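You operate a simulated robot arm through the tools that you are given. There is no shell and no other tool. Be economical: measure what you need, move in short steps, check, and stop when the job is done.

You run a simulated two-armed robot. Do the job below in one go: nothing can be reset, and whatever is moved stays where it is left.

JOB
Take machine nine's spool off and nest it in the white cup.
Fine: tension button off, spool lock left open; steady the cup with the other hand; shut the spool cover.

The check looks at the end state, three seconds after you hand in, the way a careful person would. Anything else that was tipped, shoved, dropped, spilled or broken makes it a failure. A push-on lid holds only when it is set on centred and level and pressed home; a screw cap is set on level and turned clockwise until tight.

ROBOT AND FRAMES
Two 7-joint arms with two-finger parallel grippers on one trunk, on a base that drives. Base frame: it is fixed to the floor where the robot stands at the start and does not move with it; the origin is under the middle of the robot, x ahead of it, y to its left, z up; the surface under the hand at the start is at about z = 0.7. Lengths are in m, angles in degrees, forces in N, time in s.
The left shoulder is at the start at [0.06, 0.143, 0.84], the right one opposite. With the tool pointing down near the work surface each hand reaches from about 0.32 to 0.74 m from the robot's upright axis, wherever it stands, measured 20 degrees to its own side. Places, roughly: inside of the white spool cup [0.3, -0.7, 0.7]; machine nine blow knob [0.8, -0.2, 1.2]; machine nine blow switch [0.6, -0.2, 1]; machine nine cool knob [0.8, -0.2, 1.2]; machine nine deck gas knob [0.7, -0.4, 1.3]; machine nine feed knob [0.9, -0.1, 1.2]; machine nine guide knob [0.8, -0.3, 1.2]; machine nine pull knob [0.8, -0.2, 1.2]; machine nine spool cover [0.9, 0.1, 1.3]; machine nine spool lock [0.9, -0.1, 1.2]; machine nine spool seat [0.9, -0.1, 1.3]; machine nine tension button [0.8, -0.2, 1.3]; machine nine tension knob [0.8, -0.3, 1.3]; machine nine tip gas knob [0.8, -0.4, 1.3]; machine nine vacuum switch [0.7, 0, 1]; machine ten blow knob [0, -1.5, 1.2]. Payload 1.57 kg a hand.
Tool frame (each hand has its own): the origin (TCP) lies between the finger pads and is the grasp point; the fingertips stand 0.03 m ahead of it; z points along the fingers, y is the line along which they close. The gripper opens to 0.11 m. The fingers are 0.024 m wide and 0.012 m thick; the gripper's body (0.048 by 0.112 m) begins 0.078 m behind the TCP.
Orientation is that of the tool frame in the base frame, as [roll, pitch, yaw] about the fixed x, y, z axes, in that order (R = Rz(yaw) Ry(pitch) Rx(roll)). With the fingers straight down and closing along the base's y, the tool's x points along the base's -x, its y along +y and its z along -z.

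CONTROLS
- The arms move only by the tool servo_tool. It takes "left_rows", "right_rows" or both (then of equal length, played together; a hand with none holds still); each is text: rows parted by semicolons, each of 7 numbers parted by spaces: the shift along the tool's x, y, z in m, then the turn, a rotation vector about the tool's x, y, z in rad, then the opening, from 0 (shut) to 1 (fully open). In form: tx ty tz ax ay az fingers; .... A call has 1 to 8 rows; each row shifts and turns the commanded pose from where the row before left it, along the tool's axes as they then stand. A row lasts 0.2 s, in which the tool goes at most 0.05 m and 8.6 degrees; a call with a longer step from one row to the next is refused whole, and so is a gripper value outside its range. A pose out of reach is approached as far as the arm can. The call stops where the force on the tool passes 40 N (or 10 N more than at its start, if that is more) or the arm is blocked; 0.2 s more then pass. Each finger travels about 0.045 m/s and halts on what it meets, pressing with about 39 N; the grip force reading is that of the motor and also rises with nothing between the fingers. The clock runs only during rows and for 0.2 s after the last one: add rows that do not move to give the fingers time. It gives the time, the measured TCP pose, the force on the tool (base axes), the opening and the grip force at its end, in the units of the frame above (readings bear some noise), with the torque about the TCP (base axes, N m) and any sound that the robot's microphone picked up.
- Cameras (640 x 400 px; columns grow to the right, rows downward): "scene" is now at [0.053, -0.0318, 1.4685]; the picture's right is [-0.36, -0.93, 0.00], its down [-0.56, 0.22, -0.80] and it looks along [0.75, -0.29, -0.60] (base axes); focal length 257 px, centre (320, 200). "left" rides on the left gripper at [0.07, -0.016, -0.141] in its tool frame; the picture's right is [0.23, 0.97, 0.00], its down [-0.86, 0.20, -0.48] and it looks along [-0.47, 0.11, 0.88] (tool axes); focal length 222 px, centre (320, 200). "right" rides on the right gripper at [0.07, 0.016, -0.141] in its tool frame; the picture's right is [-0.23, 0.97, 0.00], its down [-0.86, -0.20, -0.48] and it looks along [-0.47, -0.11, 0.88] (tool axes); focal length 222 px, centre (320, 200). There is no depth. A picture from a camera that has moved, and an enlarged one, comes with that camera's place and axes in the base frame and with its lens.
- grab_frame(camera): a new picture of that camera. No time passes.
- raise_lower(by): slides the trunk up (or, below 0, down) by that many m; the arms and the scene camera ride with it, the base frame stays. It gives what a move gives, with no picture.
- base_move(legs): drives the robot by 1 to 6 legs, each [ahead, left, turn to the left] in m, m and degrees, along the robot's own axes; the way and the turn of a leg run together, so that a leg with both is an arc; at most 1.5 m and 180 degrees a leg. The arms and the cameras ride along, it lands a little off, and it stops where it bumps. It gives what a move gives.
- head_to(pan, tilt): turns the head with the scene camera to pan (to the left, within 86 degrees either way) and tilt (down, from -29 to 69), counted from straight ahead of the robot. It gives what a move gives.
- inspect(camera, box): a new picture of the part [left, top, right, bottom] of that camera's present view, enlarged. No time passes.
- hand_in(): hands the job in; it is judged then, once.

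Work in short steps. Places have to be worked out from the pictures, the camera data and where the tool is seen: move nearer, look again, correct. Check each grasp and each placing, and mend what went wrong. You have 120 turns and 100 pictures in all, those below and enlarged ones among them. Open the grippers and draw the arms clear of the work before you hand the job in, unless the task says otherwise; then end with one line.

The tools are called after "Call:" as name(argument=value, ...) on one line, values as JSON. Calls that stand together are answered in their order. servo_tool: Moves the arms, as the interface text tells. Its arguments: {"type":"object","properties":{"left_rows":{"type":"string"},"right_rows":{"type":"string"}},"required":[]} The other tools are called the same way: raise_lower (by) slides the trunk up or down; base_move (legs) drives the base; head_to (pan, tilt) turns the head that bears the scene camera; grab_frame (camera) takes a picture; inspect (camera, box) takes an enlarged picture of a part of a camera's view; hand_in () hands the job in.

At the start:

```text
t: 0.0
left_tool_pos: [0.4594, 0.035, 0.9999]
left_ee_rot: [180.0, 0.0, 179.9]
left_ft_force: [0.4, -1.2, 0.2]
left_ft_torque: [-0.04, -0.03, -0.01]
left_finger_gap: 0.1101
left_gripper_force: 0.1
right_tool_pos: [0.5096, -0.3535, 0.9997]
right_ee_rot: [179.9, -0.1, -180.0]
right_ft_force: [-0.6, -0.3, 0.5]
right_ft_torque: [0.01, 0.0, -0.03]
right_finger_gap: 0.1105
right_gripper_force: 0.0
trunk travel left (down, up): [-0.439, 0.151]
robot x, y, heading: [-0.0033, -0.0002, -0.0]
head pan, tilt: [-21.2, 36.6]
```

scene: 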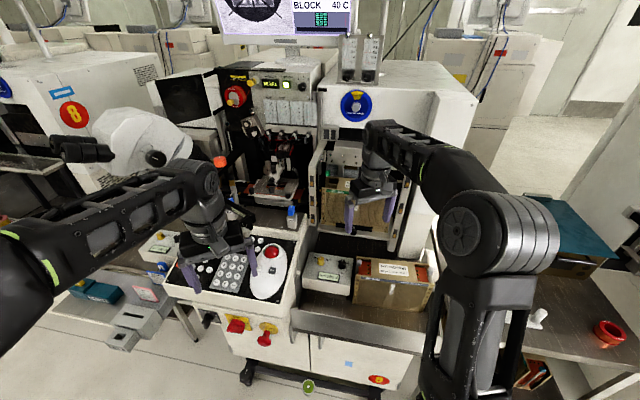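
right: 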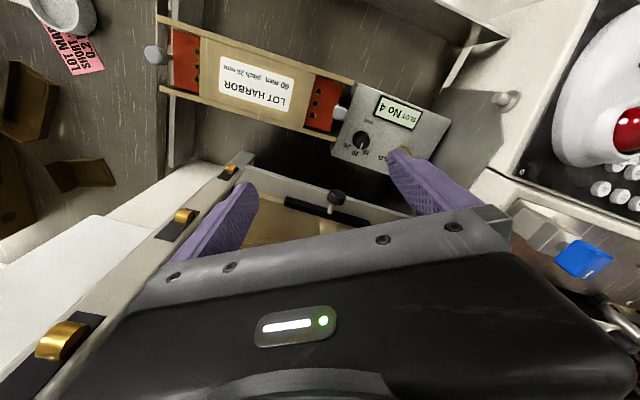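
left: 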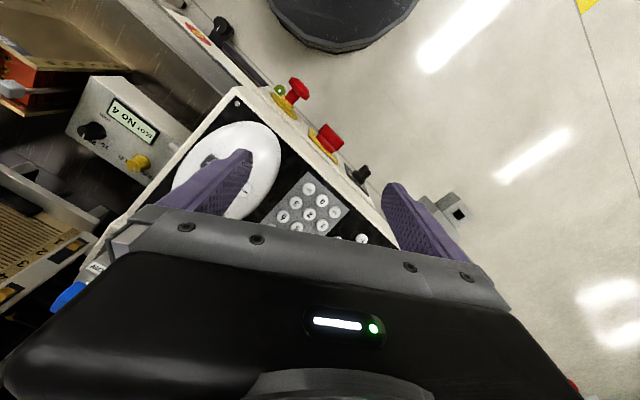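

The overview shows a wire bonder ahead; the spool parts lie around [0.9,-0.1,1.25]. I tilt the head up to look at them.

Call:
head_to(pan=-8, tilt=12)

Call:
grab_frame(camera="scene")

```text
t: 0.9
left_tool_pos: [0.4603, 0.0338, 0.9999]
left_ee_rot: [-180.0, 0.0, 180.0]
left_ft_force: [0.0, -1.6, 0.0]
left_ft_torque: [0.0, -0.04, 0.02]
left_finger_gap: 0.1102
left_gripper_force: 0.2
right_tool_pos: [0.5091, -0.3543, 0.9995]
right_ee_rot: [-180.0, 0.1, 180.0]
right_ft_force: [-0.4, 0.2, -0.3]
right_ft_torque: [0.03, 0.0, 0.01]
right_finger_gap: 0.1101
right_gripper_force: 0.1
trunk travel left (down, up): [-0.439, 0.151]
robot x, y, heading: [-0.0022, 0.0005, -0.1]
head pan, tilt: [-8.0, 12.0]
```

```text
96 pictures are left
camera scene: at [0.0641, -0.0133, 1.5077], right [-0.14, -0.99, 0.0], down [-0.21, 0.03, -0.98], along [0.97, -0.14, -0.21], focal length 257 px, centre (320, 200)
```

scene: 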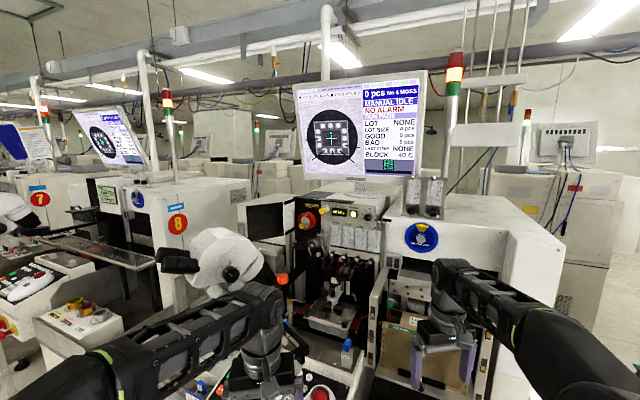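

Spool area sits around pixel (310,220); I enlarge that region.

Call:
inspect(camera="scene", box=[230, 180, 390, 280])

Call:
inspect(camera="scene", box=[280, 190, 360, 240])

```text
4.00 times, centred on (310, 230) of scene
camera zoom: at [0.0641, -0.0133, 1.5077], right [-0.14, -0.99, 0.0], down [-0.21, 0.03, -0.98], along [0.97, -0.14, -0.21], focal length 1028 px, centre (360, 80)
```

zoom: 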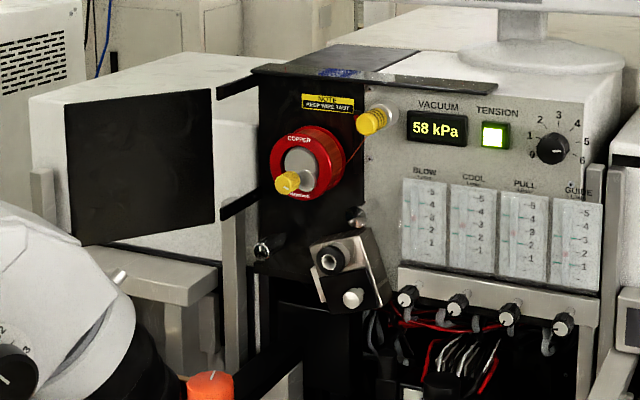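

```text
8.00 times, centred on (320, 215) of scene
camera zoom: at [0.0641, -0.0133, 1.5077], right [-0.14, -0.99, 0.0], down [-0.21, 0.03, -0.98], along [0.97, -0.14, -0.21], focal length 2056 px, centre (320, 80)
```

zoom: 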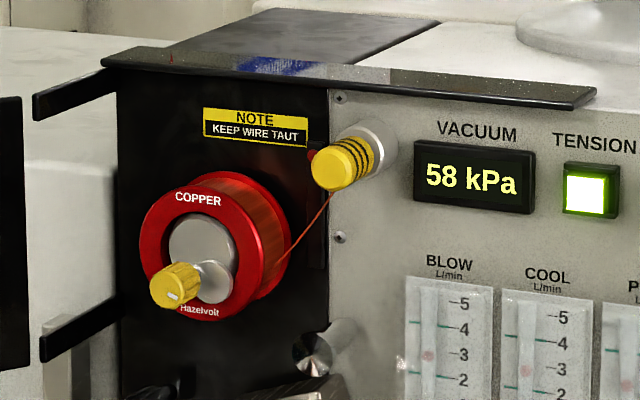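

Spool and lever lock seen; tension button is lit (on); cover is an open swing door on the left. Now a look at the cup on the right side.

Call:
head_to(pan=-60, tilt=50)

Call:
grab_frame(camera="scene")

```text
t: 2.1
left_tool_pos: [0.4599, 0.0342, 1.0014]
left_ee_rot: [-180.0, 0.0, -180.0]
left_ft_force: [0.1, -0.1, -0.3]
left_ft_torque: [-0.02, 0.0, -0.03]
left_finger_gap: 0.1102
left_gripper_force: 0.0
right_tool_pos: [0.509, -0.3547, 1.0004]
right_ee_rot: [180.0, 0.1, 180.0]
right_ft_force: [0.4, -0.5, -0.1]
right_ft_torque: [-0.01, 0.02, 0.04]
right_finger_gap: 0.1101
right_gripper_force: 0.1
trunk travel left (down, up): [-0.439, 0.151]
robot x, y, heading: [0.0015, -0.0021, -0.1]
head pan, tilt: [-60.0, 50.0]
```

```text
93 pictures are left
camera scene: at [0.0103, -0.0669, 1.4492], right [-0.87, -0.5, 0.0], down [-0.38, 0.66, -0.64], along [0.32, -0.56, -0.77], focal length 257 px, centre (320, 200)
```

scene: 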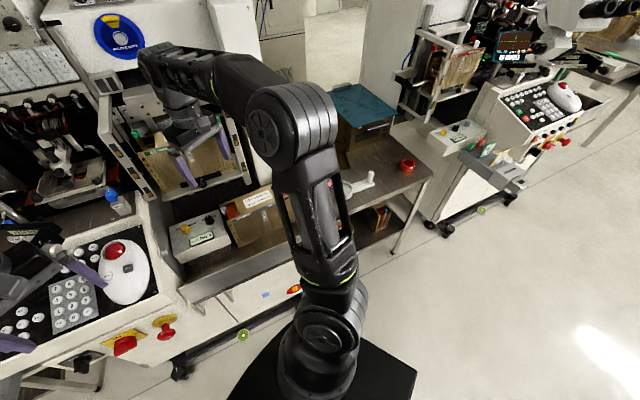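

The cup area is partly hidden by the right arm; enlarge it.

Call:
inspect(camera="scene", box=[320, 130, 448, 210])

Call:
inspect(camera="right", box=[0, 0, 192, 120])

```text
5.00 times, centred on (384, 170) of scene
camera zoom: at [0.0103, -0.0669, 1.4492], right [-0.87, -0.5, 0.0], down [-0.38, 0.66, -0.64], along [0.32, -0.56, -0.77], focal length 1285 px, centre (0, 350)
```

zoom: 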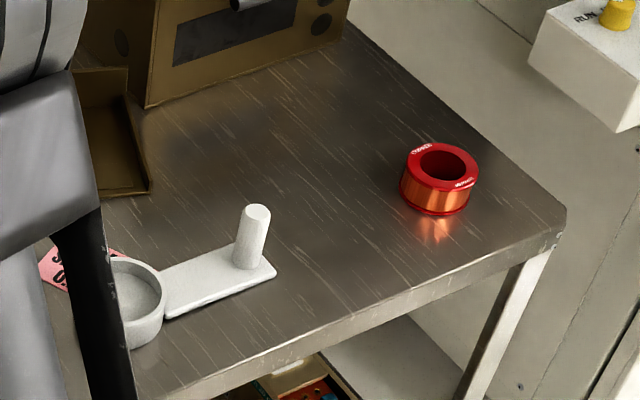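

```text
3.33 times, centred on (96, 60) of right
camera zoom: at [0.441, -0.337, 1.1416], right [0.23, 0.97, 0.0], down [0.86, -0.2, 0.48], along [0.47, -0.11, -0.88], focal length 740 px, centre (1067, 667)
```

zoom: 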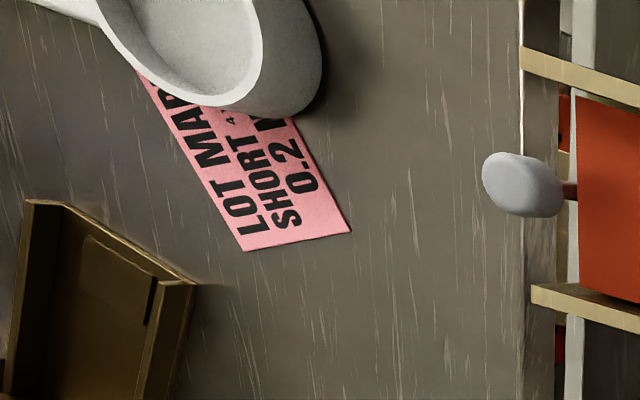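

The cup is a dish at about [0.25,-0.71] with a post handle at about [0.19,-0.77]. Next I raise the trunk and look at the machine from the higher head and the hand camera.

Call:
raise_lower(by=0.15)

Call:
head_to(pan=-12, tilt=25)

Call:
grab_frame(camera="scene")

Call:
inspect(camera="scene", box=[220, 140, 380, 240])

```text
t: 3.9
left_tool_pos: [0.461, 0.0347, 1.1506]
left_ee_rot: [180.0, -0.1, -179.9]
left_ft_force: [1.1, -0.1, 0.0]
left_ft_torque: [0.04, -0.01, 0.0]
left_finger_gap: 0.1101
left_gripper_force: 0.0
right_tool_pos: [0.5104, -0.3537, 1.1486]
right_ee_rot: [179.9, 0.0, 180.0]
right_ft_force: [0.0, 0.0, -0.6]
right_ft_torque: [-0.01, 0.0, 0.0]
right_finger_gap: 0.1099
right_gripper_force: 0.1
trunk travel left (down, up): [-0.589, 0.001]
robot x, y, heading: [-0.0004, 0.0005, 0.0]
head pan, tilt: [-60.0, 50.0]
```

```text
t: 5.0
left_tool_pos: [0.4603, 0.0336, 1.1495]
left_ee_rot: [180.0, 0.0, -180.0]
left_ft_force: [-1.2, 1.1, 0.2]
left_ft_torque: [0.0, -0.02, -0.02]
left_finger_gap: 0.11
left_gripper_force: 0.1
right_tool_pos: [0.5102, -0.3552, 1.1498]
right_ee_rot: [179.9, 0.0, -180.0]
right_ft_force: [-0.8, -0.2, -0.3]
right_ft_torque: [0.01, 0.01, 0.03]
right_finger_gap: 0.1099
right_gripper_force: 0.1
trunk travel left (down, up): [-0.589, 0.001]
robot x, y, heading: [-0.0015, 0.0015, -0.1]
head pan, tilt: [-12.0, 25.0]
```

```text
90 pictures are left
camera scene: at [0.0619, -0.0195, 1.6366], right [-0.21, -0.98, 0.0], down [-0.41, 0.09, -0.91], along [0.89, -0.19, -0.42], focal length 257 px, centre (320, 200)
```

scene: 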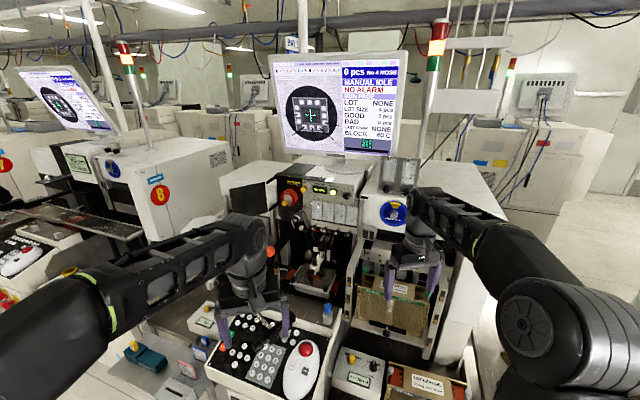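

```text
4.00 times, centred on (300, 190) of scene
camera zoom: at [0.0619, -0.0195, 1.6366], right [-0.21, -0.98, 0.0], down [-0.41, 0.09, -0.91], along [0.89, -0.19, -0.42], focal length 1028 px, centre (400, 240)
```

zoom: 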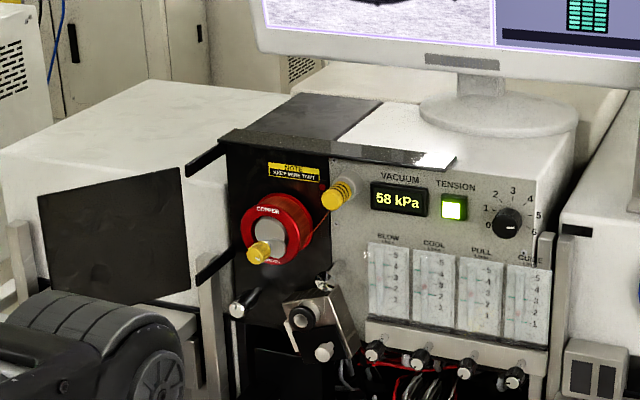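

Triangulating from two views: spool face ≈[0.91,-0.08,1.25], tension button ≈[0.84,-0.23,1.29], and the machine front is turned about 25° (faces -x+y). I turn the robot 25° to the right to face it squarely; the hands are clear.

Call:
base_move(legs=[[0, 0, -25]])

Call:
head_to(pan=12, tilt=35)

Call:
grab_frame(camera="scene")

```text
t: 6.7
left_tool_pos: [0.4313, -0.1616, 1.1495]
left_ee_rot: [180.0, 0.1, 155.1]
left_ft_force: [0.1, 0.1, -0.4]
left_ft_torque: [0.02, -0.02, 0.0]
left_finger_gap: 0.1098
left_gripper_force: 0.0
right_tool_pos: [0.3139, -0.5373, 1.15]
right_ee_rot: [-179.9, 0.0, 155.1]
right_ft_force: [0.6, -0.3, -1.0]
right_ft_torque: [0.0, 0.0, -0.01]
right_finger_gap: 0.1099
right_gripper_force: 0.2
trunk travel left (down, up): [-0.589, 0.001]
robot x, y, heading: [-0.0012, -0.0019, -24.9]
head pan, tilt: [-12.0, 25.0]
```

```text
t: 7.6
left_tool_pos: [0.4316, -0.1628, 1.1501]
left_ee_rot: [180.0, -0.1, 155.1]
left_ft_force: [1.1, -0.3, -0.3]
left_ft_torque: [-0.01, 0.02, 0.0]
left_finger_gap: 0.1101
left_gripper_force: 0.1
right_tool_pos: [0.3138, -0.5354, 1.1506]
right_ee_rot: [180.0, 0.0, 155.2]
right_ft_force: [0.0, -0.4, 0.7]
right_ft_torque: [-0.02, 0.0, 0.01]
right_finger_gap: 0.1099
right_gripper_force: 0.1
trunk travel left (down, up): [-0.589, 0.001]
robot x, y, heading: [0.0009, -0.0008, -24.8]
head pan, tilt: [12.0, 35.0]
```

```text
88 pictures are left
camera scene: at [0.0603, -0.0075, 1.6209], right [-0.22, -0.97, 0.0], down [-0.56, 0.13, -0.82], along [0.8, -0.18, -0.57], focal length 257 px, centre (320, 200)
```

scene: 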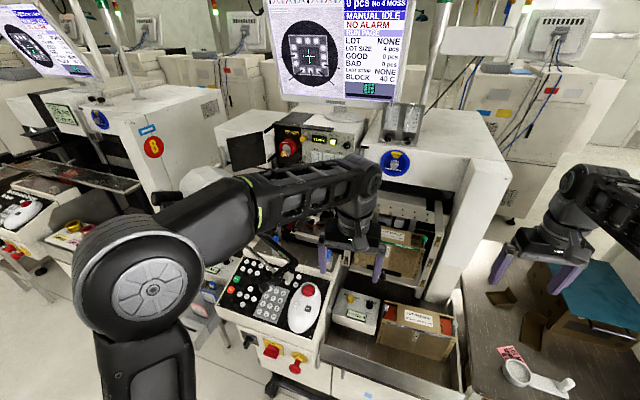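

The microscope of machine nine hides behind my left forearm. I raise the left hand 0.1 and begin tilting it forward, then look again.

Call:
servo_tool(left_rows="0 0 -0.045 0 0 0 0.5; 0 0 -0.045 0 0 0 0.5; 0 0 -0.02 0 -0.145 0 0.5; 0 0 0 0 -0.145 0 0.5; 0 0 0 0 -0.145 0 0.5; 0 0 0 0 -0.145 0 0.5; 0 0 0 0 -0.145 0 0.5; 0 0 0 0 -0.145 0 0.5")

Call:
grab_frame(camera="scene")

Call:
grab_frame(camera="left")

```text
t: 9.4
left_tool_pos: [0.4304, -0.163, 1.1933]
left_ee_rot: [-179.9, 50.0, 155.0]
left_ft_force: [0.7, -0.4, -0.1]
left_ft_torque: [0.01, -0.01, 0.03]
left_finger_gap: 0.0553
left_gripper_force: 0.1
left hand out of reach, approached as far as the arm can: row 1, 2
right_tool_pos: [0.3135, -0.5356, 1.1501]
right_ee_rot: [-180.0, 0.0, 155.1]
right_ft_force: [-0.5, 0.1, -0.1]
right_ft_torque: [0.01, -0.03, 0.01]
right_finger_gap: 0.1101
right_gripper_force: 0.1
trunk travel left (down, up): [-0.589, 0.001]
robot x, y, heading: [0.0013, 0.0004, -24.9]
head pan, tilt: [12.0, 35.0]
```

```text
87 pictures are left
camera scene: at [0.0602, -0.0071, 1.6209], right [-0.22, -0.97, 0.0], down [-0.56, 0.13, -0.82], along [0.8, -0.18, -0.57], focal length 257 px, centre (320, 200)
```

scene: 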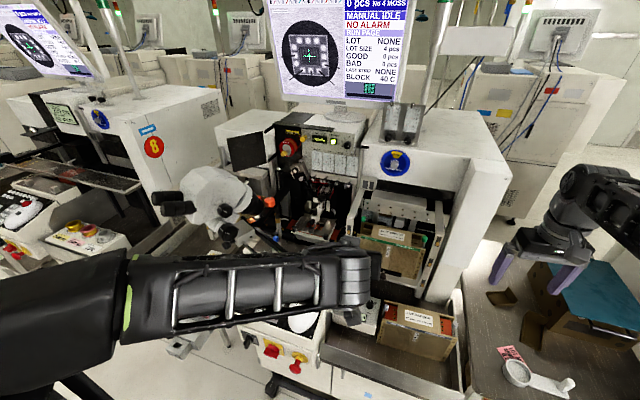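

```text
86 pictures are left
camera left: at [0.2847, -0.1127, 1.2324], right [0.28, 0.94, -0.17], down [0.25, 0.1, 0.96], along [0.93, -0.31, -0.21], focal length 222 px, centre (320, 200)
```

left: 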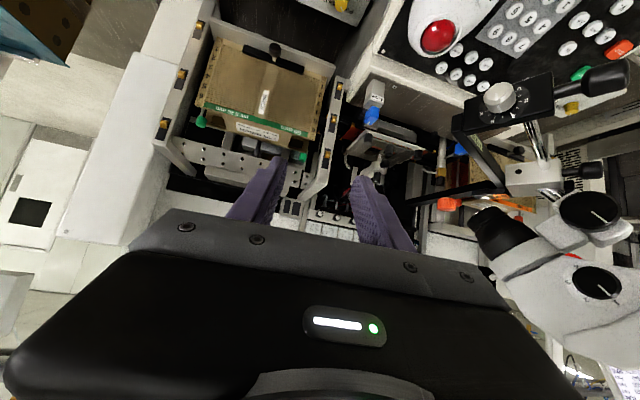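

The microscope head sits near [0.65,0.13,1.26], so the approach to the spool should come along +x from the right of it, with fingers closing vertically, using the left hand. I fold the right arm in, then shift the base to the right.

Call:
servo_tool(right_rows="0.045 0.015 0 0 0 0 1; 0.045 0.015 0 0 0 0 1; 0.045 0.015 0 0 0 0 1; 0.02 0 0 0 0 0 1")

Call:
base_move(legs=[[0.1, -0.19, 0], [0, 0, 15]])

Call:
head_to(pan=12, tilt=25)

Call:
grab_frame(camera="scene")

```text
t: 10.4
left_tool_pos: [0.4314, -0.1628, 1.1936]
left_ee_rot: [179.9, 50.0, 155.1]
left_ft_force: [0.9, -0.4, -0.1]
left_ft_torque: [0.02, -0.02, 0.04]
left_finger_gap: 0.0548
left_gripper_force: 0.0
right_tool_pos: [0.1931, -0.4308, 1.1487]
right_ee_rot: [180.0, 0.0, 155.2]
right_ft_force: [-0.1, 0.1, 0.0]
right_ft_torque: [0.0, 0.02, 0.01]
right_finger_gap: 0.1096
right_gripper_force: 0.1
trunk travel left (down, up): [-0.589, 0.001]
robot x, y, heading: [0.0026, -0.0015, -24.7]
head pan, tilt: [12.0, 35.0]
```

```text
t: 12.9
left_tool_pos: [0.4694, -0.2589, 1.1936]
left_ee_rot: [-180.0, 50.0, 170.1]
left_ft_force: [0.3, 0.6, -0.3]
left_ft_torque: [0.0, -0.01, -0.04]
left_finger_gap: 0.0553
left_gripper_force: 0.1
right_tool_pos: [0.308, -0.5788, 1.1499]
right_ee_rot: [-180.0, 0.0, 170.1]
right_ft_force: [-0.3, 0.6, 0.0]
right_ft_torque: [0.03, 0.01, 0.0]
right_finger_gap: 0.1097
right_gripper_force: 0.1
trunk travel left (down, up): [-0.589, 0.001]
robot x, y, heading: [0.0088, -0.2105, -10.0]
head pan, tilt: [12.0, 35.0]
```

```text
t: 13.6
left_tool_pos: [0.4699, -0.2588, 1.1951]
left_ee_rot: [179.9, 49.9, 170.0]
left_ft_force: [0.9, -0.3, -0.1]
left_ft_torque: [0.02, 0.02, -0.02]
left_finger_gap: 0.055
left_gripper_force: 0.1
right_tool_pos: [0.3089, -0.5794, 1.1488]
right_ee_rot: [-179.9, 0.1, 170.1]
right_ft_force: [0.5, 0.1, -0.2]
right_ft_torque: [0.0, -0.03, -0.01]
right_finger_gap: 0.11
right_gripper_force: 0.0
trunk travel left (down, up): [-0.589, 0.001]
robot x, y, heading: [0.0138, -0.214, -9.8]
head pan, tilt: [12.0, 25.0]
```

```text
85 pictures are left
camera scene: at [0.0754, -0.2041, 1.6366], right [0.04, -1.0, 0.0], down [-0.42, -0.02, -0.91], along [0.91, 0.03, -0.42], focal length 257 px, centre (320, 200)
```

scene: 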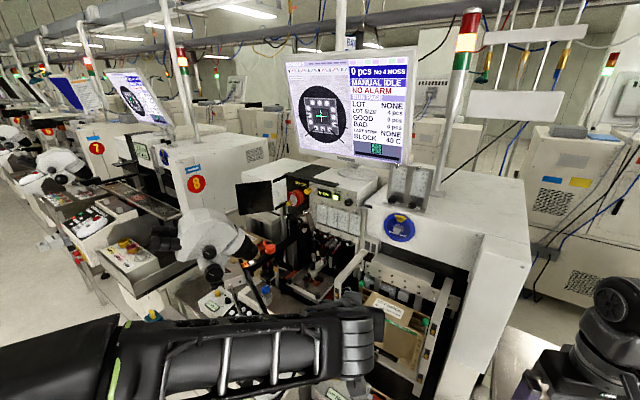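

Good new vantage; I zoom in on the spool for a horizontal-baseline triangulation.

Call:
inspect(camera="scene", box=[230, 165, 390, 265])

Call:
inspect(camera="scene", box=[265, 170, 345, 220])

```text
4.00 times, centred on (310, 215) of scene
camera zoom: at [0.0754, -0.2041, 1.6366], right [0.04, -1.0, 0.0], down [-0.42, -0.02, -0.91], along [0.91, 0.03, -0.42], focal length 1028 px, centre (360, 140)
```

zoom: 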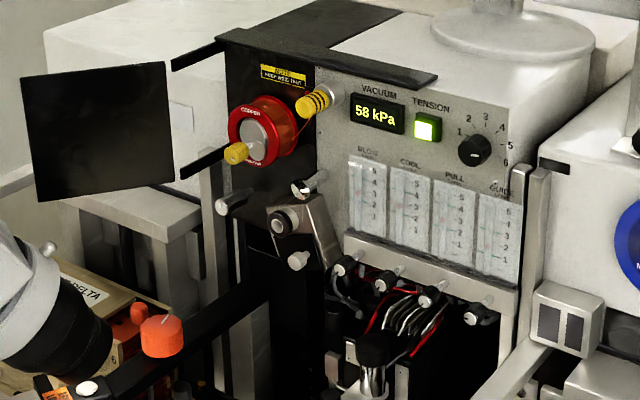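

```text
8.00 times, centred on (305, 195) of scene
camera zoom: at [0.0754, -0.2041, 1.6366], right [0.04, -1.0, 0.0], down [-0.42, -0.02, -0.91], along [0.91, 0.03, -0.42], focal length 2056 px, centre (440, 240)
```

zoom: 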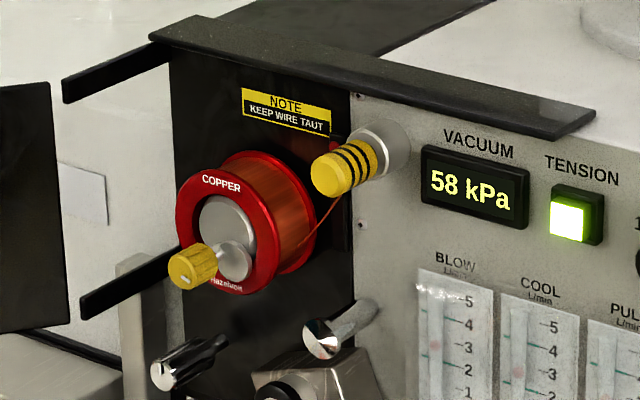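

Triangulated: spool face centre ≈[0.889,-0.080,1.258], lock knob tip ≈[0.853,-0.066,1.252], diameter ≈0.058. I level the left hand toward the machine and roll it so the fingers close vertically with the camera on the right side.

Call:
servo_tool(left_rows="0 0 0.02 0 -0.14 0 0.5; 0 0 0.02 0 -0.14 0 0.5; 0 0 0.02 0 -0.14 0 0.5; 0 0 0.01 0 -0.14 0 0.5; 0 0 0 0 -0.138 0 0.5; -0.03 0.03 0 0 0 -0.143 0.5; -0.03 0.03 0 0 0 -0.143 0.5")

Call:
servo_tool(left_rows="0 0.02 0 0 0 -0.143 0.5; 0 0.02 0 0 0 -0.143 0.5; 0 0 0 0 0 -0.143 0.5; 0 0 0 0 0 -0.143 0.5; 0 0 0 0 0 -0.143 0.5; 0 0 0 0 0 -0.143 0.5; 0 0 0 0 0 -0.143 0.5; 0 0 0 0 0 -0.143 0.5")

Call:
servo_tool(left_rows="0 0 0 0 0 -0.143 0.5; 0 0 0 0 0 0 0.5")

Call:
grab_frame(camera="scene")

Call:
grab_frame(camera="left")

```text
t: 15.2
left_tool_pos: [0.5432, -0.2075, 1.2165]
left_ee_rot: [-90.4, 73.6, -100.4]
left_ft_force: [-0.8, -0.4, -0.4]
left_ft_torque: [-0.02, 0.02, 0.03]
left_finger_gap: 0.0551
left_gripper_force: 0.0
left hand out of reach, approached as far as the arm can: row 7
right_tool_pos: [0.3076, -0.5793, 1.1497]
right_ee_rot: [179.9, 0.0, 170.2]
right_ft_force: [0.5, -0.4, -0.6]
right_ft_torque: [-0.01, -0.01, 0.03]
right_finger_gap: 0.1101
right_gripper_force: 0.0
trunk travel left (down, up): [-0.589, 0.001]
robot x, y, heading: [0.0102, -0.2117, -10.0]
head pan, tilt: [12.0, 25.0]
```

```text
t: 17.0
left_tool_pos: [0.564, -0.1845, 1.2046]
left_ee_rot: [-91.2, 14.1, -100.9]
left_ft_force: [-0.4, -0.1, 0.0]
left_ft_torque: [0.0, 0.03, 0.0]
left_finger_gap: 0.0551
left_gripper_force: 0.0
left hand out of reach, approached as far as the arm can: row 1, 2, 8
right_tool_pos: [0.3096, -0.5775, 1.1492]
right_ee_rot: [-180.0, -0.1, 170.1]
right_ft_force: [-0.3, 0.6, 0.0]
right_ft_torque: [0.01, -0.01, 0.02]
right_finger_gap: 0.1101
right_gripper_force: 0.1
trunk travel left (down, up): [-0.589, 0.001]
robot x, y, heading: [0.0089, -0.2131, -10.0]
head pan, tilt: [12.0, 25.0]
```

```text
t: 17.6
left_tool_pos: [0.57, -0.1781, 1.2076]
left_ee_rot: [-91.1, 6.0, -100.8]
left_ft_force: [0.4, 0.0, 0.3]
left_ft_torque: [0.02, -0.03, 0.01]
left_finger_gap: 0.055
left_gripper_force: 0.0
left hand out of reach, approached as far as the arm can: row 1
right_tool_pos: [0.3086, -0.5801, 1.1479]
right_ee_rot: [179.9, 0.0, 170.2]
right_ft_force: [0.2, -0.4, 0.6]
right_ft_torque: [-0.02, 0.01, 0.0]
right_finger_gap: 0.1099
right_gripper_force: 0.1
trunk travel left (down, up): [-0.589, 0.001]
robot x, y, heading: [0.0131, -0.2165, -9.7]
head pan, tilt: [12.0, 25.0]
```

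```text
82 pictures are left
camera scene: at [0.075, -0.2048, 1.6367], right [0.04, -1.0, 0.0], down [-0.42, -0.01, -0.91], along [0.91, 0.03, -0.42], focal length 257 px, centre (320, 200)
```

scene: 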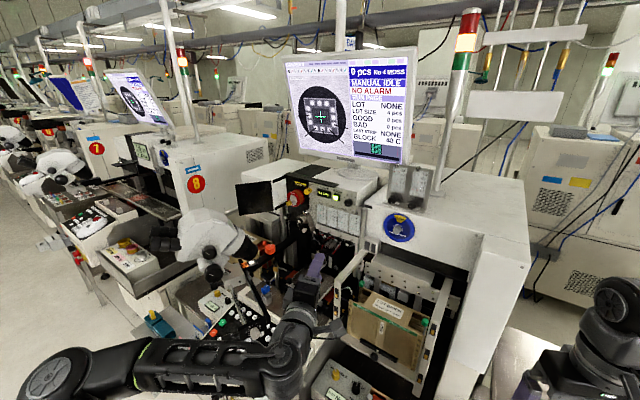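

```text
81 pictures are left
camera left: at [0.4188, -0.221, 1.2193], right [-0.04, -0.12, -0.99], down [-0.31, 0.95, -0.1], along [0.95, 0.3, -0.08], focal length 222 px, centre (320, 200)
```

left: 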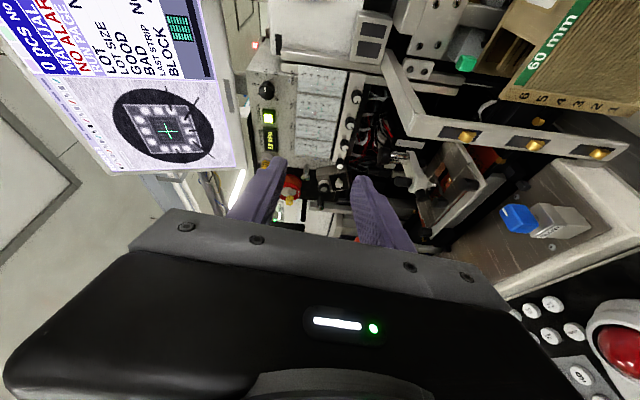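

Hand is nearly level. Button face triangulated at ≈[0.814,-0.226,1.300]. I yaw the left hand to the machine normal (-25°), close the fingers, and bring it in front of the button.

Call:
servo_tool(left_rows="0 0 0 0 0.12 -0.05 0; 0 0 0 0 0.13 -0.05 0; -0.013 -0.0225 0.03 0 0 0 0; -0.013 -0.0225 0.03 0 0 0 0; -0.013 -0.0225 0.03 0 0 0 0; -0.013 -0.0225 0.03 0 0 0 0; 0 0 0 0 0 0 0")

Call:
inspect(camera="scene", box=[240, 150, 400, 250])

Call:
grab_frame(camera="left")

```text
t: 19.2
left_tool_pos: [0.7037, -0.18, 1.2914]
left_ee_rot: [-91.8, -0.1, -114.5]
left_ft_force: [-0.4, 0.6, -0.6]
left_ft_torque: [0.01, -0.03, 0.03]
left_finger_gap: 0.0002
left_gripper_force: 21.5
right_tool_pos: [0.3074, -0.5781, 1.1482]
right_ee_rot: [179.9, 0.0, 170.0]
right_ft_force: [0.7, -0.3, -0.1]
right_ft_torque: [-0.01, 0.0, 0.02]
right_finger_gap: 0.11
right_gripper_force: 0.1
trunk travel left (down, up): [-0.589, 0.001]
robot x, y, heading: [0.0101, -0.2082, -9.9]
head pan, tilt: [12.0, 25.0]
```

```text
4.00 times, centred on (320, 200) of scene
camera zoom: at [0.0753, -0.2038, 1.6367], right [0.04, -1.0, 0.0], down [-0.42, -0.02, -0.91], along [0.91, 0.03, -0.42], focal length 1028 px, centre (320, 200)
```

zoom: 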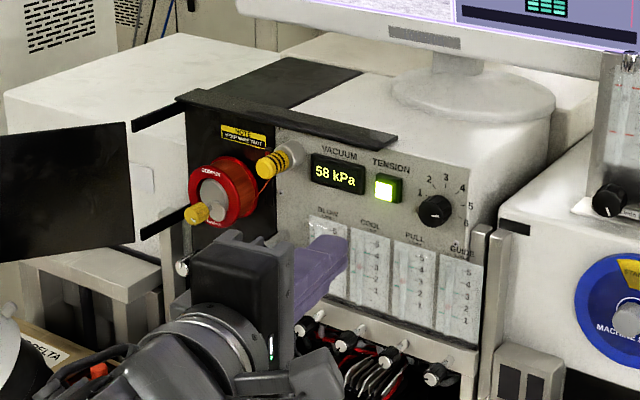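

```text
79 pictures are left
camera left: at [0.547, -0.1837, 1.3137], right [-0.12, -0.2, -0.97], down [-0.08, 0.98, -0.19], along [0.99, 0.06, -0.14], focal length 222 px, centre (320, 200)
```

left: 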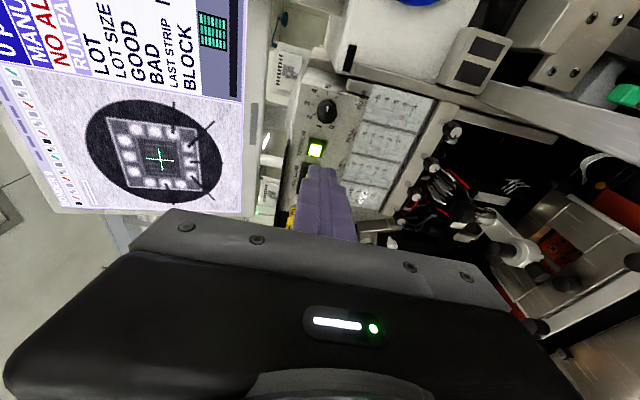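

Tip is ≈0.09 short of the button and slightly low. I correct height and advance to ~2 cm short, then check.

Call:
servo_tool(left_rows="-0.003 -0.009 0.02 0 0 0 0; 0 0 0.025 0 0 0 0; 0 0 0.025 0 0 0 0; 0 0 0 0 0 0 0")

Call:
inspect(camera="scene", box=[300, 160, 380, 210])

Call:
inspect(camera="left", box=[240, 80, 400, 180])

```text
t: 20.2
left_tool_pos: [0.77, -0.2069, 1.3007]
left_ee_rot: [-91.8, -0.1, -114.6]
left_ft_force: [-0.7, 0.4, 0.6]
left_ft_torque: [0.0, 0.01, 0.0]
left_finger_gap: 0.0001
left_gripper_force: 20.9
right_tool_pos: [0.3077, -0.5788, 1.1498]
right_ee_rot: [180.0, 0.0, 170.0]
right_ft_force: [-0.1, -0.3, -0.6]
right_ft_torque: [-0.03, 0.0, 0.02]
right_finger_gap: 0.11
right_gripper_force: 0.1
trunk travel left (down, up): [-0.589, 0.001]
robot x, y, heading: [0.0121, -0.2114, -10.0]
head pan, tilt: [12.0, 25.0]
```

```text
8.00 times, centred on (340, 185) of scene
camera zoom: at [0.0753, -0.2037, 1.6367], right [0.04, -1.0, 0.0], down [-0.42, -0.02, -0.91], along [0.91, 0.03, -0.42], focal length 2056 px, centre (160, 320)
```

zoom: 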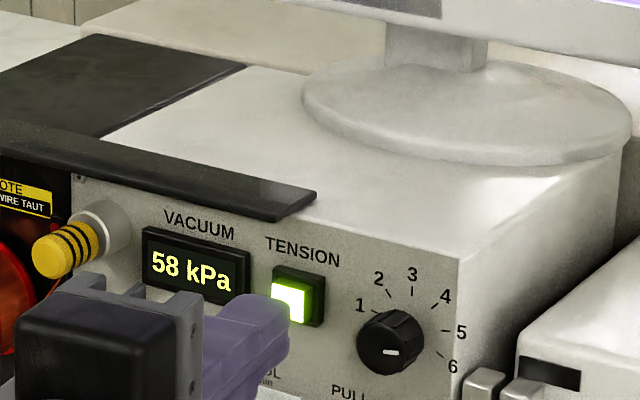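

```text
4.00 times, centred on (320, 130) of left
camera zoom: at [0.6125, -0.2112, 1.322], right [-0.12, -0.2, -0.97], down [-0.09, 0.98, -0.19], along [0.99, 0.06, -0.14], focal length 888 px, centre (320, 480)
```

zoom: 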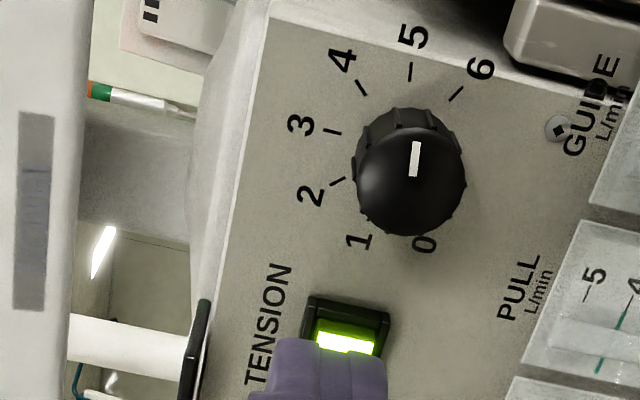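

Tip is aligned along the normal with the button. I press forward in small steps and stop on contact.

Call:
servo_tool(left_rows="0 0 0.008 0 0 0 0; 0 0 0.006 0 0 0 0; 0 0 0.004 0 0 0 0; 0 0 0.003 0 0 0 0")

Call:
inspect(camera="left", box=[240, 80, 400, 180])

```text
t: 21.2
left_tool_pos: [0.7879, -0.2163, 1.2983]
left_ee_rot: [-91.7, -0.1, -114.6]
left_ft_force: [-0.3, 0.0, 0.0]
left_ft_torque: [0.02, 0.0, 0.0]
left_finger_gap: 0.0001
left_gripper_force: 21.9
right_tool_pos: [0.3087, -0.5782, 1.1505]
right_ee_rot: [180.0, -0.1, 170.1]
right_ft_force: [1.2, 0.1, 0.7]
right_ft_torque: [0.0, 0.02, 0.0]
right_finger_gap: 0.1102
right_gripper_force: 0.0
trunk travel left (down, up): [-0.589, 0.001]
robot x, y, heading: [0.0139, -0.2136, -10.3]
head pan, tilt: [12.0, 25.0]
```

```text
4.00 times, centred on (320, 130) of left
camera zoom: at [0.6307, -0.2207, 1.3204], right [-0.12, -0.2, -0.97], down [-0.09, 0.98, -0.19], along [0.99, 0.06, -0.14], focal length 888 px, centre (320, 480)
```

zoom: 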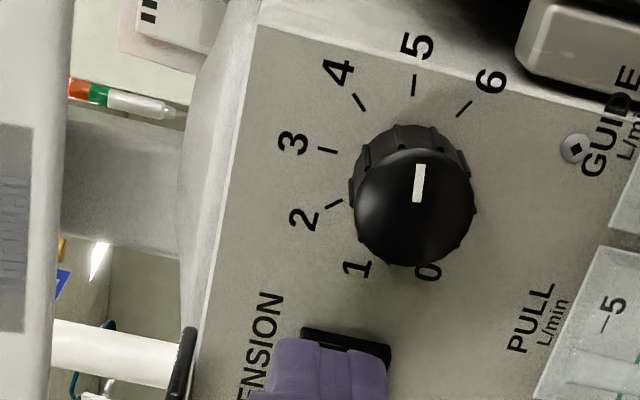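

Almost touching, aligned over the button; continue pressing gently.

Call:
servo_tool(left_rows="-0.001 0.002 0.003 0 0 0 0; 0 0 0.003 0 0 0 0; 0 0 0.002 0 0 0 0; 0 0 0.002 0 0 0 0")

```text
t: 22.2
left_tool_pos: [0.7979, -0.2205, 1.296]
left_ee_rot: [-91.7, -0.1, -114.5]
left_ft_force: [0.6, -0.5, -0.4]
left_ft_torque: [0.02, 0.02, 0.01]
left_finger_gap: 0.0
left_gripper_force: 21.8
right_tool_pos: [0.3088, -0.5781, 1.1481]
right_ee_rot: [-179.9, 0.0, 170.0]
right_ft_force: [0.1, 1.0, -0.8]
right_ft_torque: [-0.01, -0.01, 0.0]
right_finger_gap: 0.1102
right_gripper_force: 0.0
trunk travel left (down, up): [-0.589, 0.001]
robot x, y, heading: [0.0112, -0.2115, -9.9]
head pan, tilt: [12.0, 25.0]
```

Call:
servo_tool(left_rows="0 0 0.003 0 0 0 0; 0 0 0.003 0 0 0 0; 0 0 0.002 0 0 0 0; 0 0 0.002 0 0 0 0")

Call:
inspect(camera="scene", box=[300, 160, 380, 210])

```text
t: 23.2
left_tool_pos: [0.8031, -0.2227, 1.2973]
left_ee_rot: [-91.7, -0.3, -114.5]
left_ft_force: [-23.5, 6.9, -9.3]
left_ft_torque: [0.11, 0.16, -0.15]
left_finger_gap: 0.0001
left_gripper_force: 21.5
right_tool_pos: [0.3067, -0.577, 1.1496]
right_ee_rot: [180.0, 0.2, 170.1]
right_ft_force: [-0.1, 0.4, -0.3]
right_ft_torque: [0.01, 0.0, 0.0]
right_finger_gap: 0.11
right_gripper_force: 0.1
trunk travel left (down, up): [-0.589, 0.001]
robot x, y, heading: [0.0114, -0.216, -9.9]
head pan, tilt: [12.0, 25.0]
heard: click
```

```text
8.00 times, centred on (340, 185) of scene
camera zoom: at [0.0717, -0.2026, 1.6366], right [0.04, -1.0, 0.0], down [-0.42, -0.02, -0.91], along [0.91, 0.03, -0.42], focal length 2056 px, centre (160, 320)
```

zoom: 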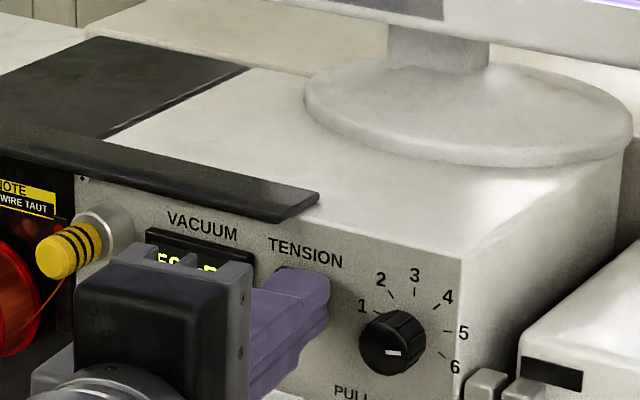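

A click was heard with ~25 N. I draw back 8 cm and check the light.

Call:
servo_tool(left_rows="0 0 -0.01 0 0 0 0; 0 0 -0.03 0 0 0 0; 0 0 -0.04 0 0 0 0.5; 0 0 0 0 0 0 0.5")

Call:
inspect(camera="scene", box=[260, 150, 388, 230])

```text
t: 24.2
left_tool_pos: [0.7344, -0.1901, 1.2975]
left_ee_rot: [-91.8, -0.1, -114.6]
left_ft_force: [-1.0, -0.5, -0.3]
left_ft_torque: [0.04, 0.02, 0.0]
left_finger_gap: 0.0499
left_gripper_force: 0.1
right_tool_pos: [0.3087, -0.5802, 1.1492]
right_ee_rot: [-180.0, 0.0, 170.1]
right_ft_force: [-1.5, -0.3, 1.6]
right_ft_torque: [0.03, 0.02, 0.02]
right_finger_gap: 0.1102
right_gripper_force: 0.0
trunk travel left (down, up): [-0.589, 0.001]
robot x, y, heading: [0.0125, -0.2104, -9.9]
head pan, tilt: [12.0, 25.0]
```

```text
5.00 times, centred on (324, 190) of scene
camera zoom: at [0.076, -0.2045, 1.6366], right [0.04, -1.0, 0.0], down [-0.42, -0.01, -0.91], along [0.91, 0.03, -0.42], focal length 1285 px, centre (300, 250)
```

zoom: 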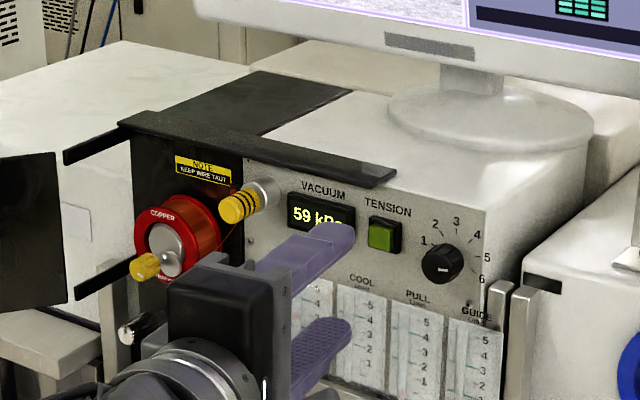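

Tension is off. Now I slide the left hand in front of the lock knob with yaw ≈-10° (staying clear of the microscope) to view the lock closely.

Call:
servo_tool(left_rows="0 0 -0.02 0 -0.13 0 0.5; 0 0 -0.02 0 -0.13 0 0.5; -0.036 0.01 0 0 0 0 0.4; -0.036 0.01 0 0 0 0 0.4; -0.036 0.01 0 0 0 0 0.4; 0 0 0 0 0 0 0.4")

Call:
inspect(camera="left", box=[240, 80, 400, 180])

Call:
grab_frame(camera="scene")

```text
t: 25.6
left_tool_pos: [0.7116, -0.0697, 1.271]
left_ee_rot: [-91.7, 0.4, -99.8]
left_ft_force: [0.7, -0.7, 0.3]
left_ft_torque: [-0.03, 0.04, -0.01]
left_finger_gap: 0.0441
left_gripper_force: 0.1
right_tool_pos: [0.3076, -0.5802, 1.1492]
right_ee_rot: [180.0, 0.1, 170.1]
right_ft_force: [0.0, 0.3, 0.2]
right_ft_torque: [0.02, 0.0, 0.0]
right_finger_gap: 0.11
right_gripper_force: 0.2
trunk travel left (down, up): [-0.589, 0.001]
robot x, y, heading: [0.0075, -0.2125, -9.7]
head pan, tilt: [12.0, 25.0]
```

```text
4.00 times, centred on (320, 130) of left
camera zoom: at [0.5612, -0.1142, 1.2915], right [-0.07, -0.21, -0.97], down [-0.33, 0.93, -0.18], along [0.94, 0.31, -0.13], focal length 888 px, centre (320, 480)
```

zoom: 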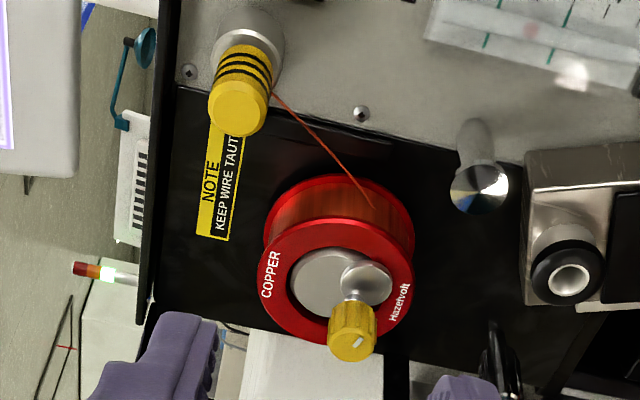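

```text
72 pictures are left
camera scene: at [0.0755, -0.2049, 1.6367], right [0.04, -1.0, 0.0], down [-0.42, -0.01, -0.91], along [0.91, 0.03, -0.42], focal length 257 px, centre (320, 200)
```

scene: 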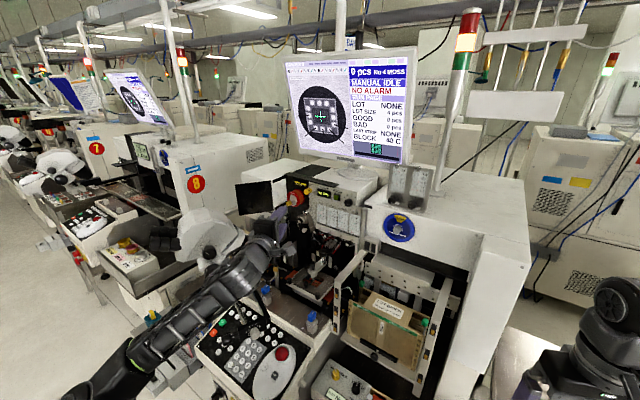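

The lock is an eccentric disc on an off-centre pivot: 180° of the yellow knob should bring the disc within the hub. I advance to the knob, ~1.5 cm short, and check alignment.

Call:
servo_tool(left_rows="-0.01 0.006 0.03 0 0 0 0.4; -0.01 0.006 0.03 0 0 0 0.4; -0.011 0.006 0.03 0 0 0 0.4; 0 0 0.025 0 0 0 0.4; 0 0 0 0 0 0 0.4")

Call:
inspect(camera="left", box=[240, 100, 400, 200])

Call:
inspect(camera="scene", box=[240, 160, 340, 222])

```text
t: 26.8
left_tool_pos: [0.829, -0.0565, 1.2496]
left_ee_rot: [-91.7, 0.5, -99.7]
left_ft_force: [-0.1, -0.1, 1.7]
left_ft_torque: [0.04, -0.01, 0.0]
left_finger_gap: 0.044
left_gripper_force: 0.0
right_tool_pos: [0.3086, -0.5782, 1.1493]
right_ee_rot: [-180.0, 0.0, 170.1]
right_ft_force: [0.0, -0.4, -0.4]
right_ft_torque: [-0.01, -0.01, -0.03]
right_finger_gap: 0.11
right_gripper_force: 0.1
trunk travel left (down, up): [-0.589, 0.001]
robot x, y, heading: [0.0114, -0.2095, -10.0]
head pan, tilt: [12.0, 25.0]
```

```text
4.00 times, centred on (320, 150) of left
camera zoom: at [0.6791, -0.1011, 1.2707], right [-0.07, -0.21, -0.97], down [-0.33, 0.93, -0.18], along [0.94, 0.31, -0.13], focal length 888 px, centre (320, 400)
```

zoom: 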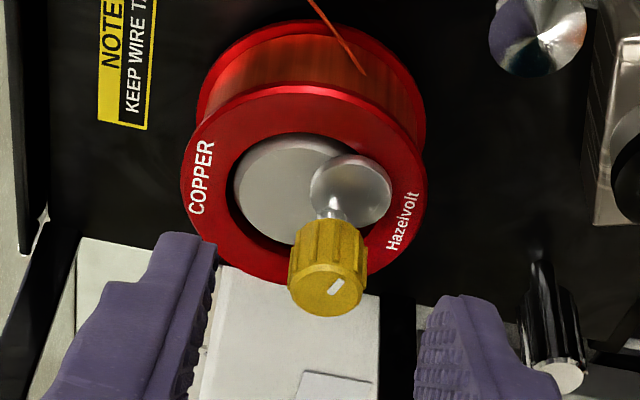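

```text
6.40 times, centred on (290, 191) of scene
camera zoom: at [0.0753, -0.2037, 1.6367], right [0.04, -1.0, 0.0], down [-0.42, -0.02, -0.91], along [0.91, 0.03, -0.42], focal length 1645 px, centre (512, 258)
```

zoom: 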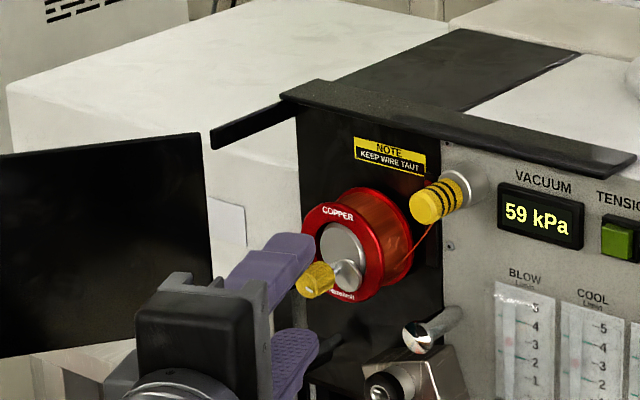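

Knob front triangulates to [0.855,-0.0665,1.250]. I move 1.8 cm in, 3 mm right, and close on the knob.

Call:
servo_tool(left_rows="0.003 -0.0005 0.009 0 0 0 0.4; 0 0 0.009 0 0 0 0.4; 0 0 0 0 0 0 0.2; 0 0 0 0 0 0 0.1; 0 0 0 0 0 0 0.1; 0 0 0 0 0 0 0.1")

Call:
inspect(camera="left", box=[240, 100, 400, 200])

```text
t: 28.2
left_tool_pos: [0.8479, -0.0637, 1.248]
left_ee_rot: [-92.0, 0.3, -99.7]
left_ft_force: [-5.8, -0.2, -8.0]
left_ft_torque: [-0.15, -0.04, 0.12]
left_finger_gap: 0.0158
left_gripper_force: 31.4
right_tool_pos: [0.3082, -0.5778, 1.1494]
right_ee_rot: [180.0, 0.0, 170.1]
right_ft_force: [-1.0, 0.1, -0.5]
right_ft_torque: [0.01, 0.02, -0.02]
right_finger_gap: 0.11
right_gripper_force: 0.1
trunk travel left (down, up): [-0.589, 0.001]
robot x, y, heading: [0.0127, -0.2114, -10.1]
head pan, tilt: [12.0, 25.0]
```

```text
4.00 times, centred on (320, 150) of left
camera zoom: at [0.6971, -0.1082, 1.2693], right [-0.07, -0.21, -0.97], down [-0.33, 0.93, -0.18], along [0.94, 0.31, -0.14], focal length 888 px, centre (320, 400)
```

zoom: 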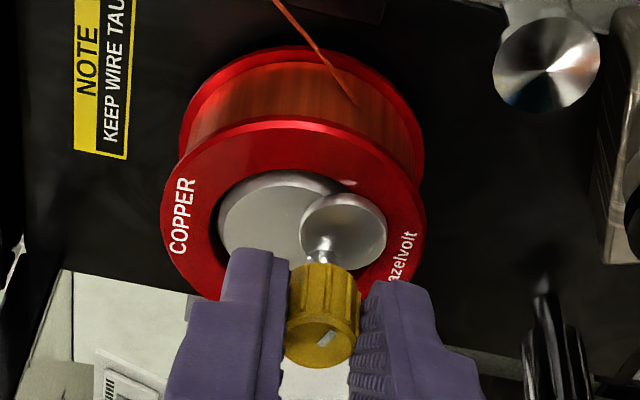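

Knob gripped (15.8 mm). I try turning about the spool axis clockwise by ~16° and watch torque.

Call:
servo_tool(left_rows="0 0 0 0.036 0 0.135 0.1; 0 0 0 0.036 0 0.135 0.1")

Call:
inspect(camera="left", box=[240, 100, 400, 200])

```text
t: 28.8
left_tool_pos: [0.849, -0.0637, 1.2464]
left_ee_rot: [-87.9, 15.8, -99.8]
left_ft_force: [-20.1, 0.3, -26.1]
left_ft_torque: [-0.34, 0.45, -0.11]
left_finger_gap: 0.0165
left_gripper_force: 31.8
right_tool_pos: [0.3093, -0.5777, 1.15]
right_ee_rot: [-179.9, -0.1, 170.1]
right_ft_force: [0.7, 0.1, 0.1]
right_ft_torque: [0.0, 0.01, -0.03]
right_finger_gap: 0.11
right_gripper_force: 0.1
trunk travel left (down, up): [-0.589, 0.001]
robot x, y, heading: [0.0087, -0.2118, -9.7]
head pan, tilt: [12.0, 25.0]
```

```text
4.00 times, centred on (320, 150) of left
camera zoom: at [0.6969, -0.1082, 1.2383], right [0.04, 0.04, -1.0], down [-0.32, 0.95, 0.02], along [0.95, 0.31, 0.05], focal length 888 px, centre (320, 400)
```

zoom: 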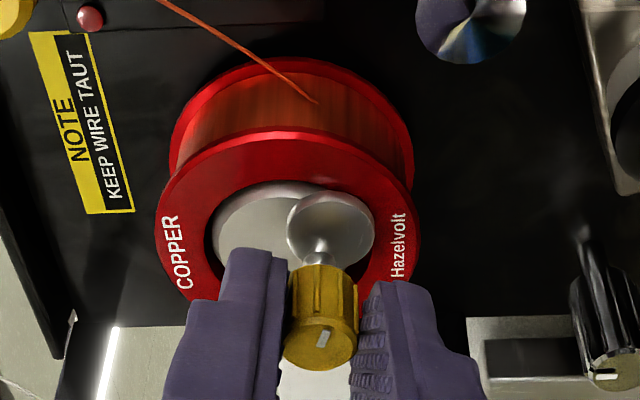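

The knob slipped (−0.5 N·m resistance, disc unmoved), so this direction is blocked. I reverse: turn counter-clockwise back and 30° beyond.

Call:
servo_tool(left_rows="0 0 0 -0.036 0 -0.135 0.1; 0 0 0 -0.036 0 -0.135 0.1; 0 0 0 -0.036 0 -0.135 0.1; 0 0 0 -0.036 0 -0.135 0.1")

Call:
inspect(camera="left", box=[240, 100, 400, 200])

```text
t: 29.8
left_tool_pos: [0.8499, -0.0625, 1.2491]
left_ee_rot: [-96.1, -15.2, -98.6]
left_ft_force: [-8.9, 3.1, -12.7]
left_ft_torque: [0.4, 0.89, 0.28]
left_finger_gap: 0.0157
left_gripper_force: 31.2
right_tool_pos: [0.3094, -0.5788, 1.1489]
right_ee_rot: [179.9, -0.1, 170.0]
right_ft_force: [0.6, 0.6, -0.1]
right_ft_torque: [0.0, 0.0, -0.01]
right_finger_gap: 0.11
right_gripper_force: 0.0
trunk travel left (down, up): [-0.589, 0.001]
robot x, y, heading: [0.0107, -0.2127, -9.9]
head pan, tilt: [12.0, 25.0]
```

```text
4.00 times, centred on (320, 150) of left
camera zoom: at [0.7035, -0.1002, 1.299], right [-0.17, -0.45, -0.88], down [-0.38, 0.85, -0.37], along [0.91, 0.27, -0.32], focal length 888 px, centre (320, 400)
```

zoom: 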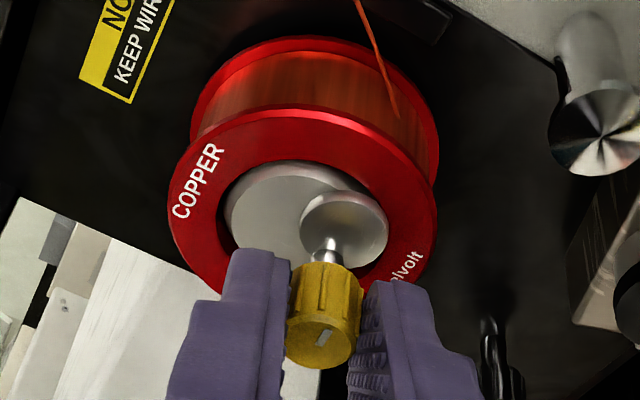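

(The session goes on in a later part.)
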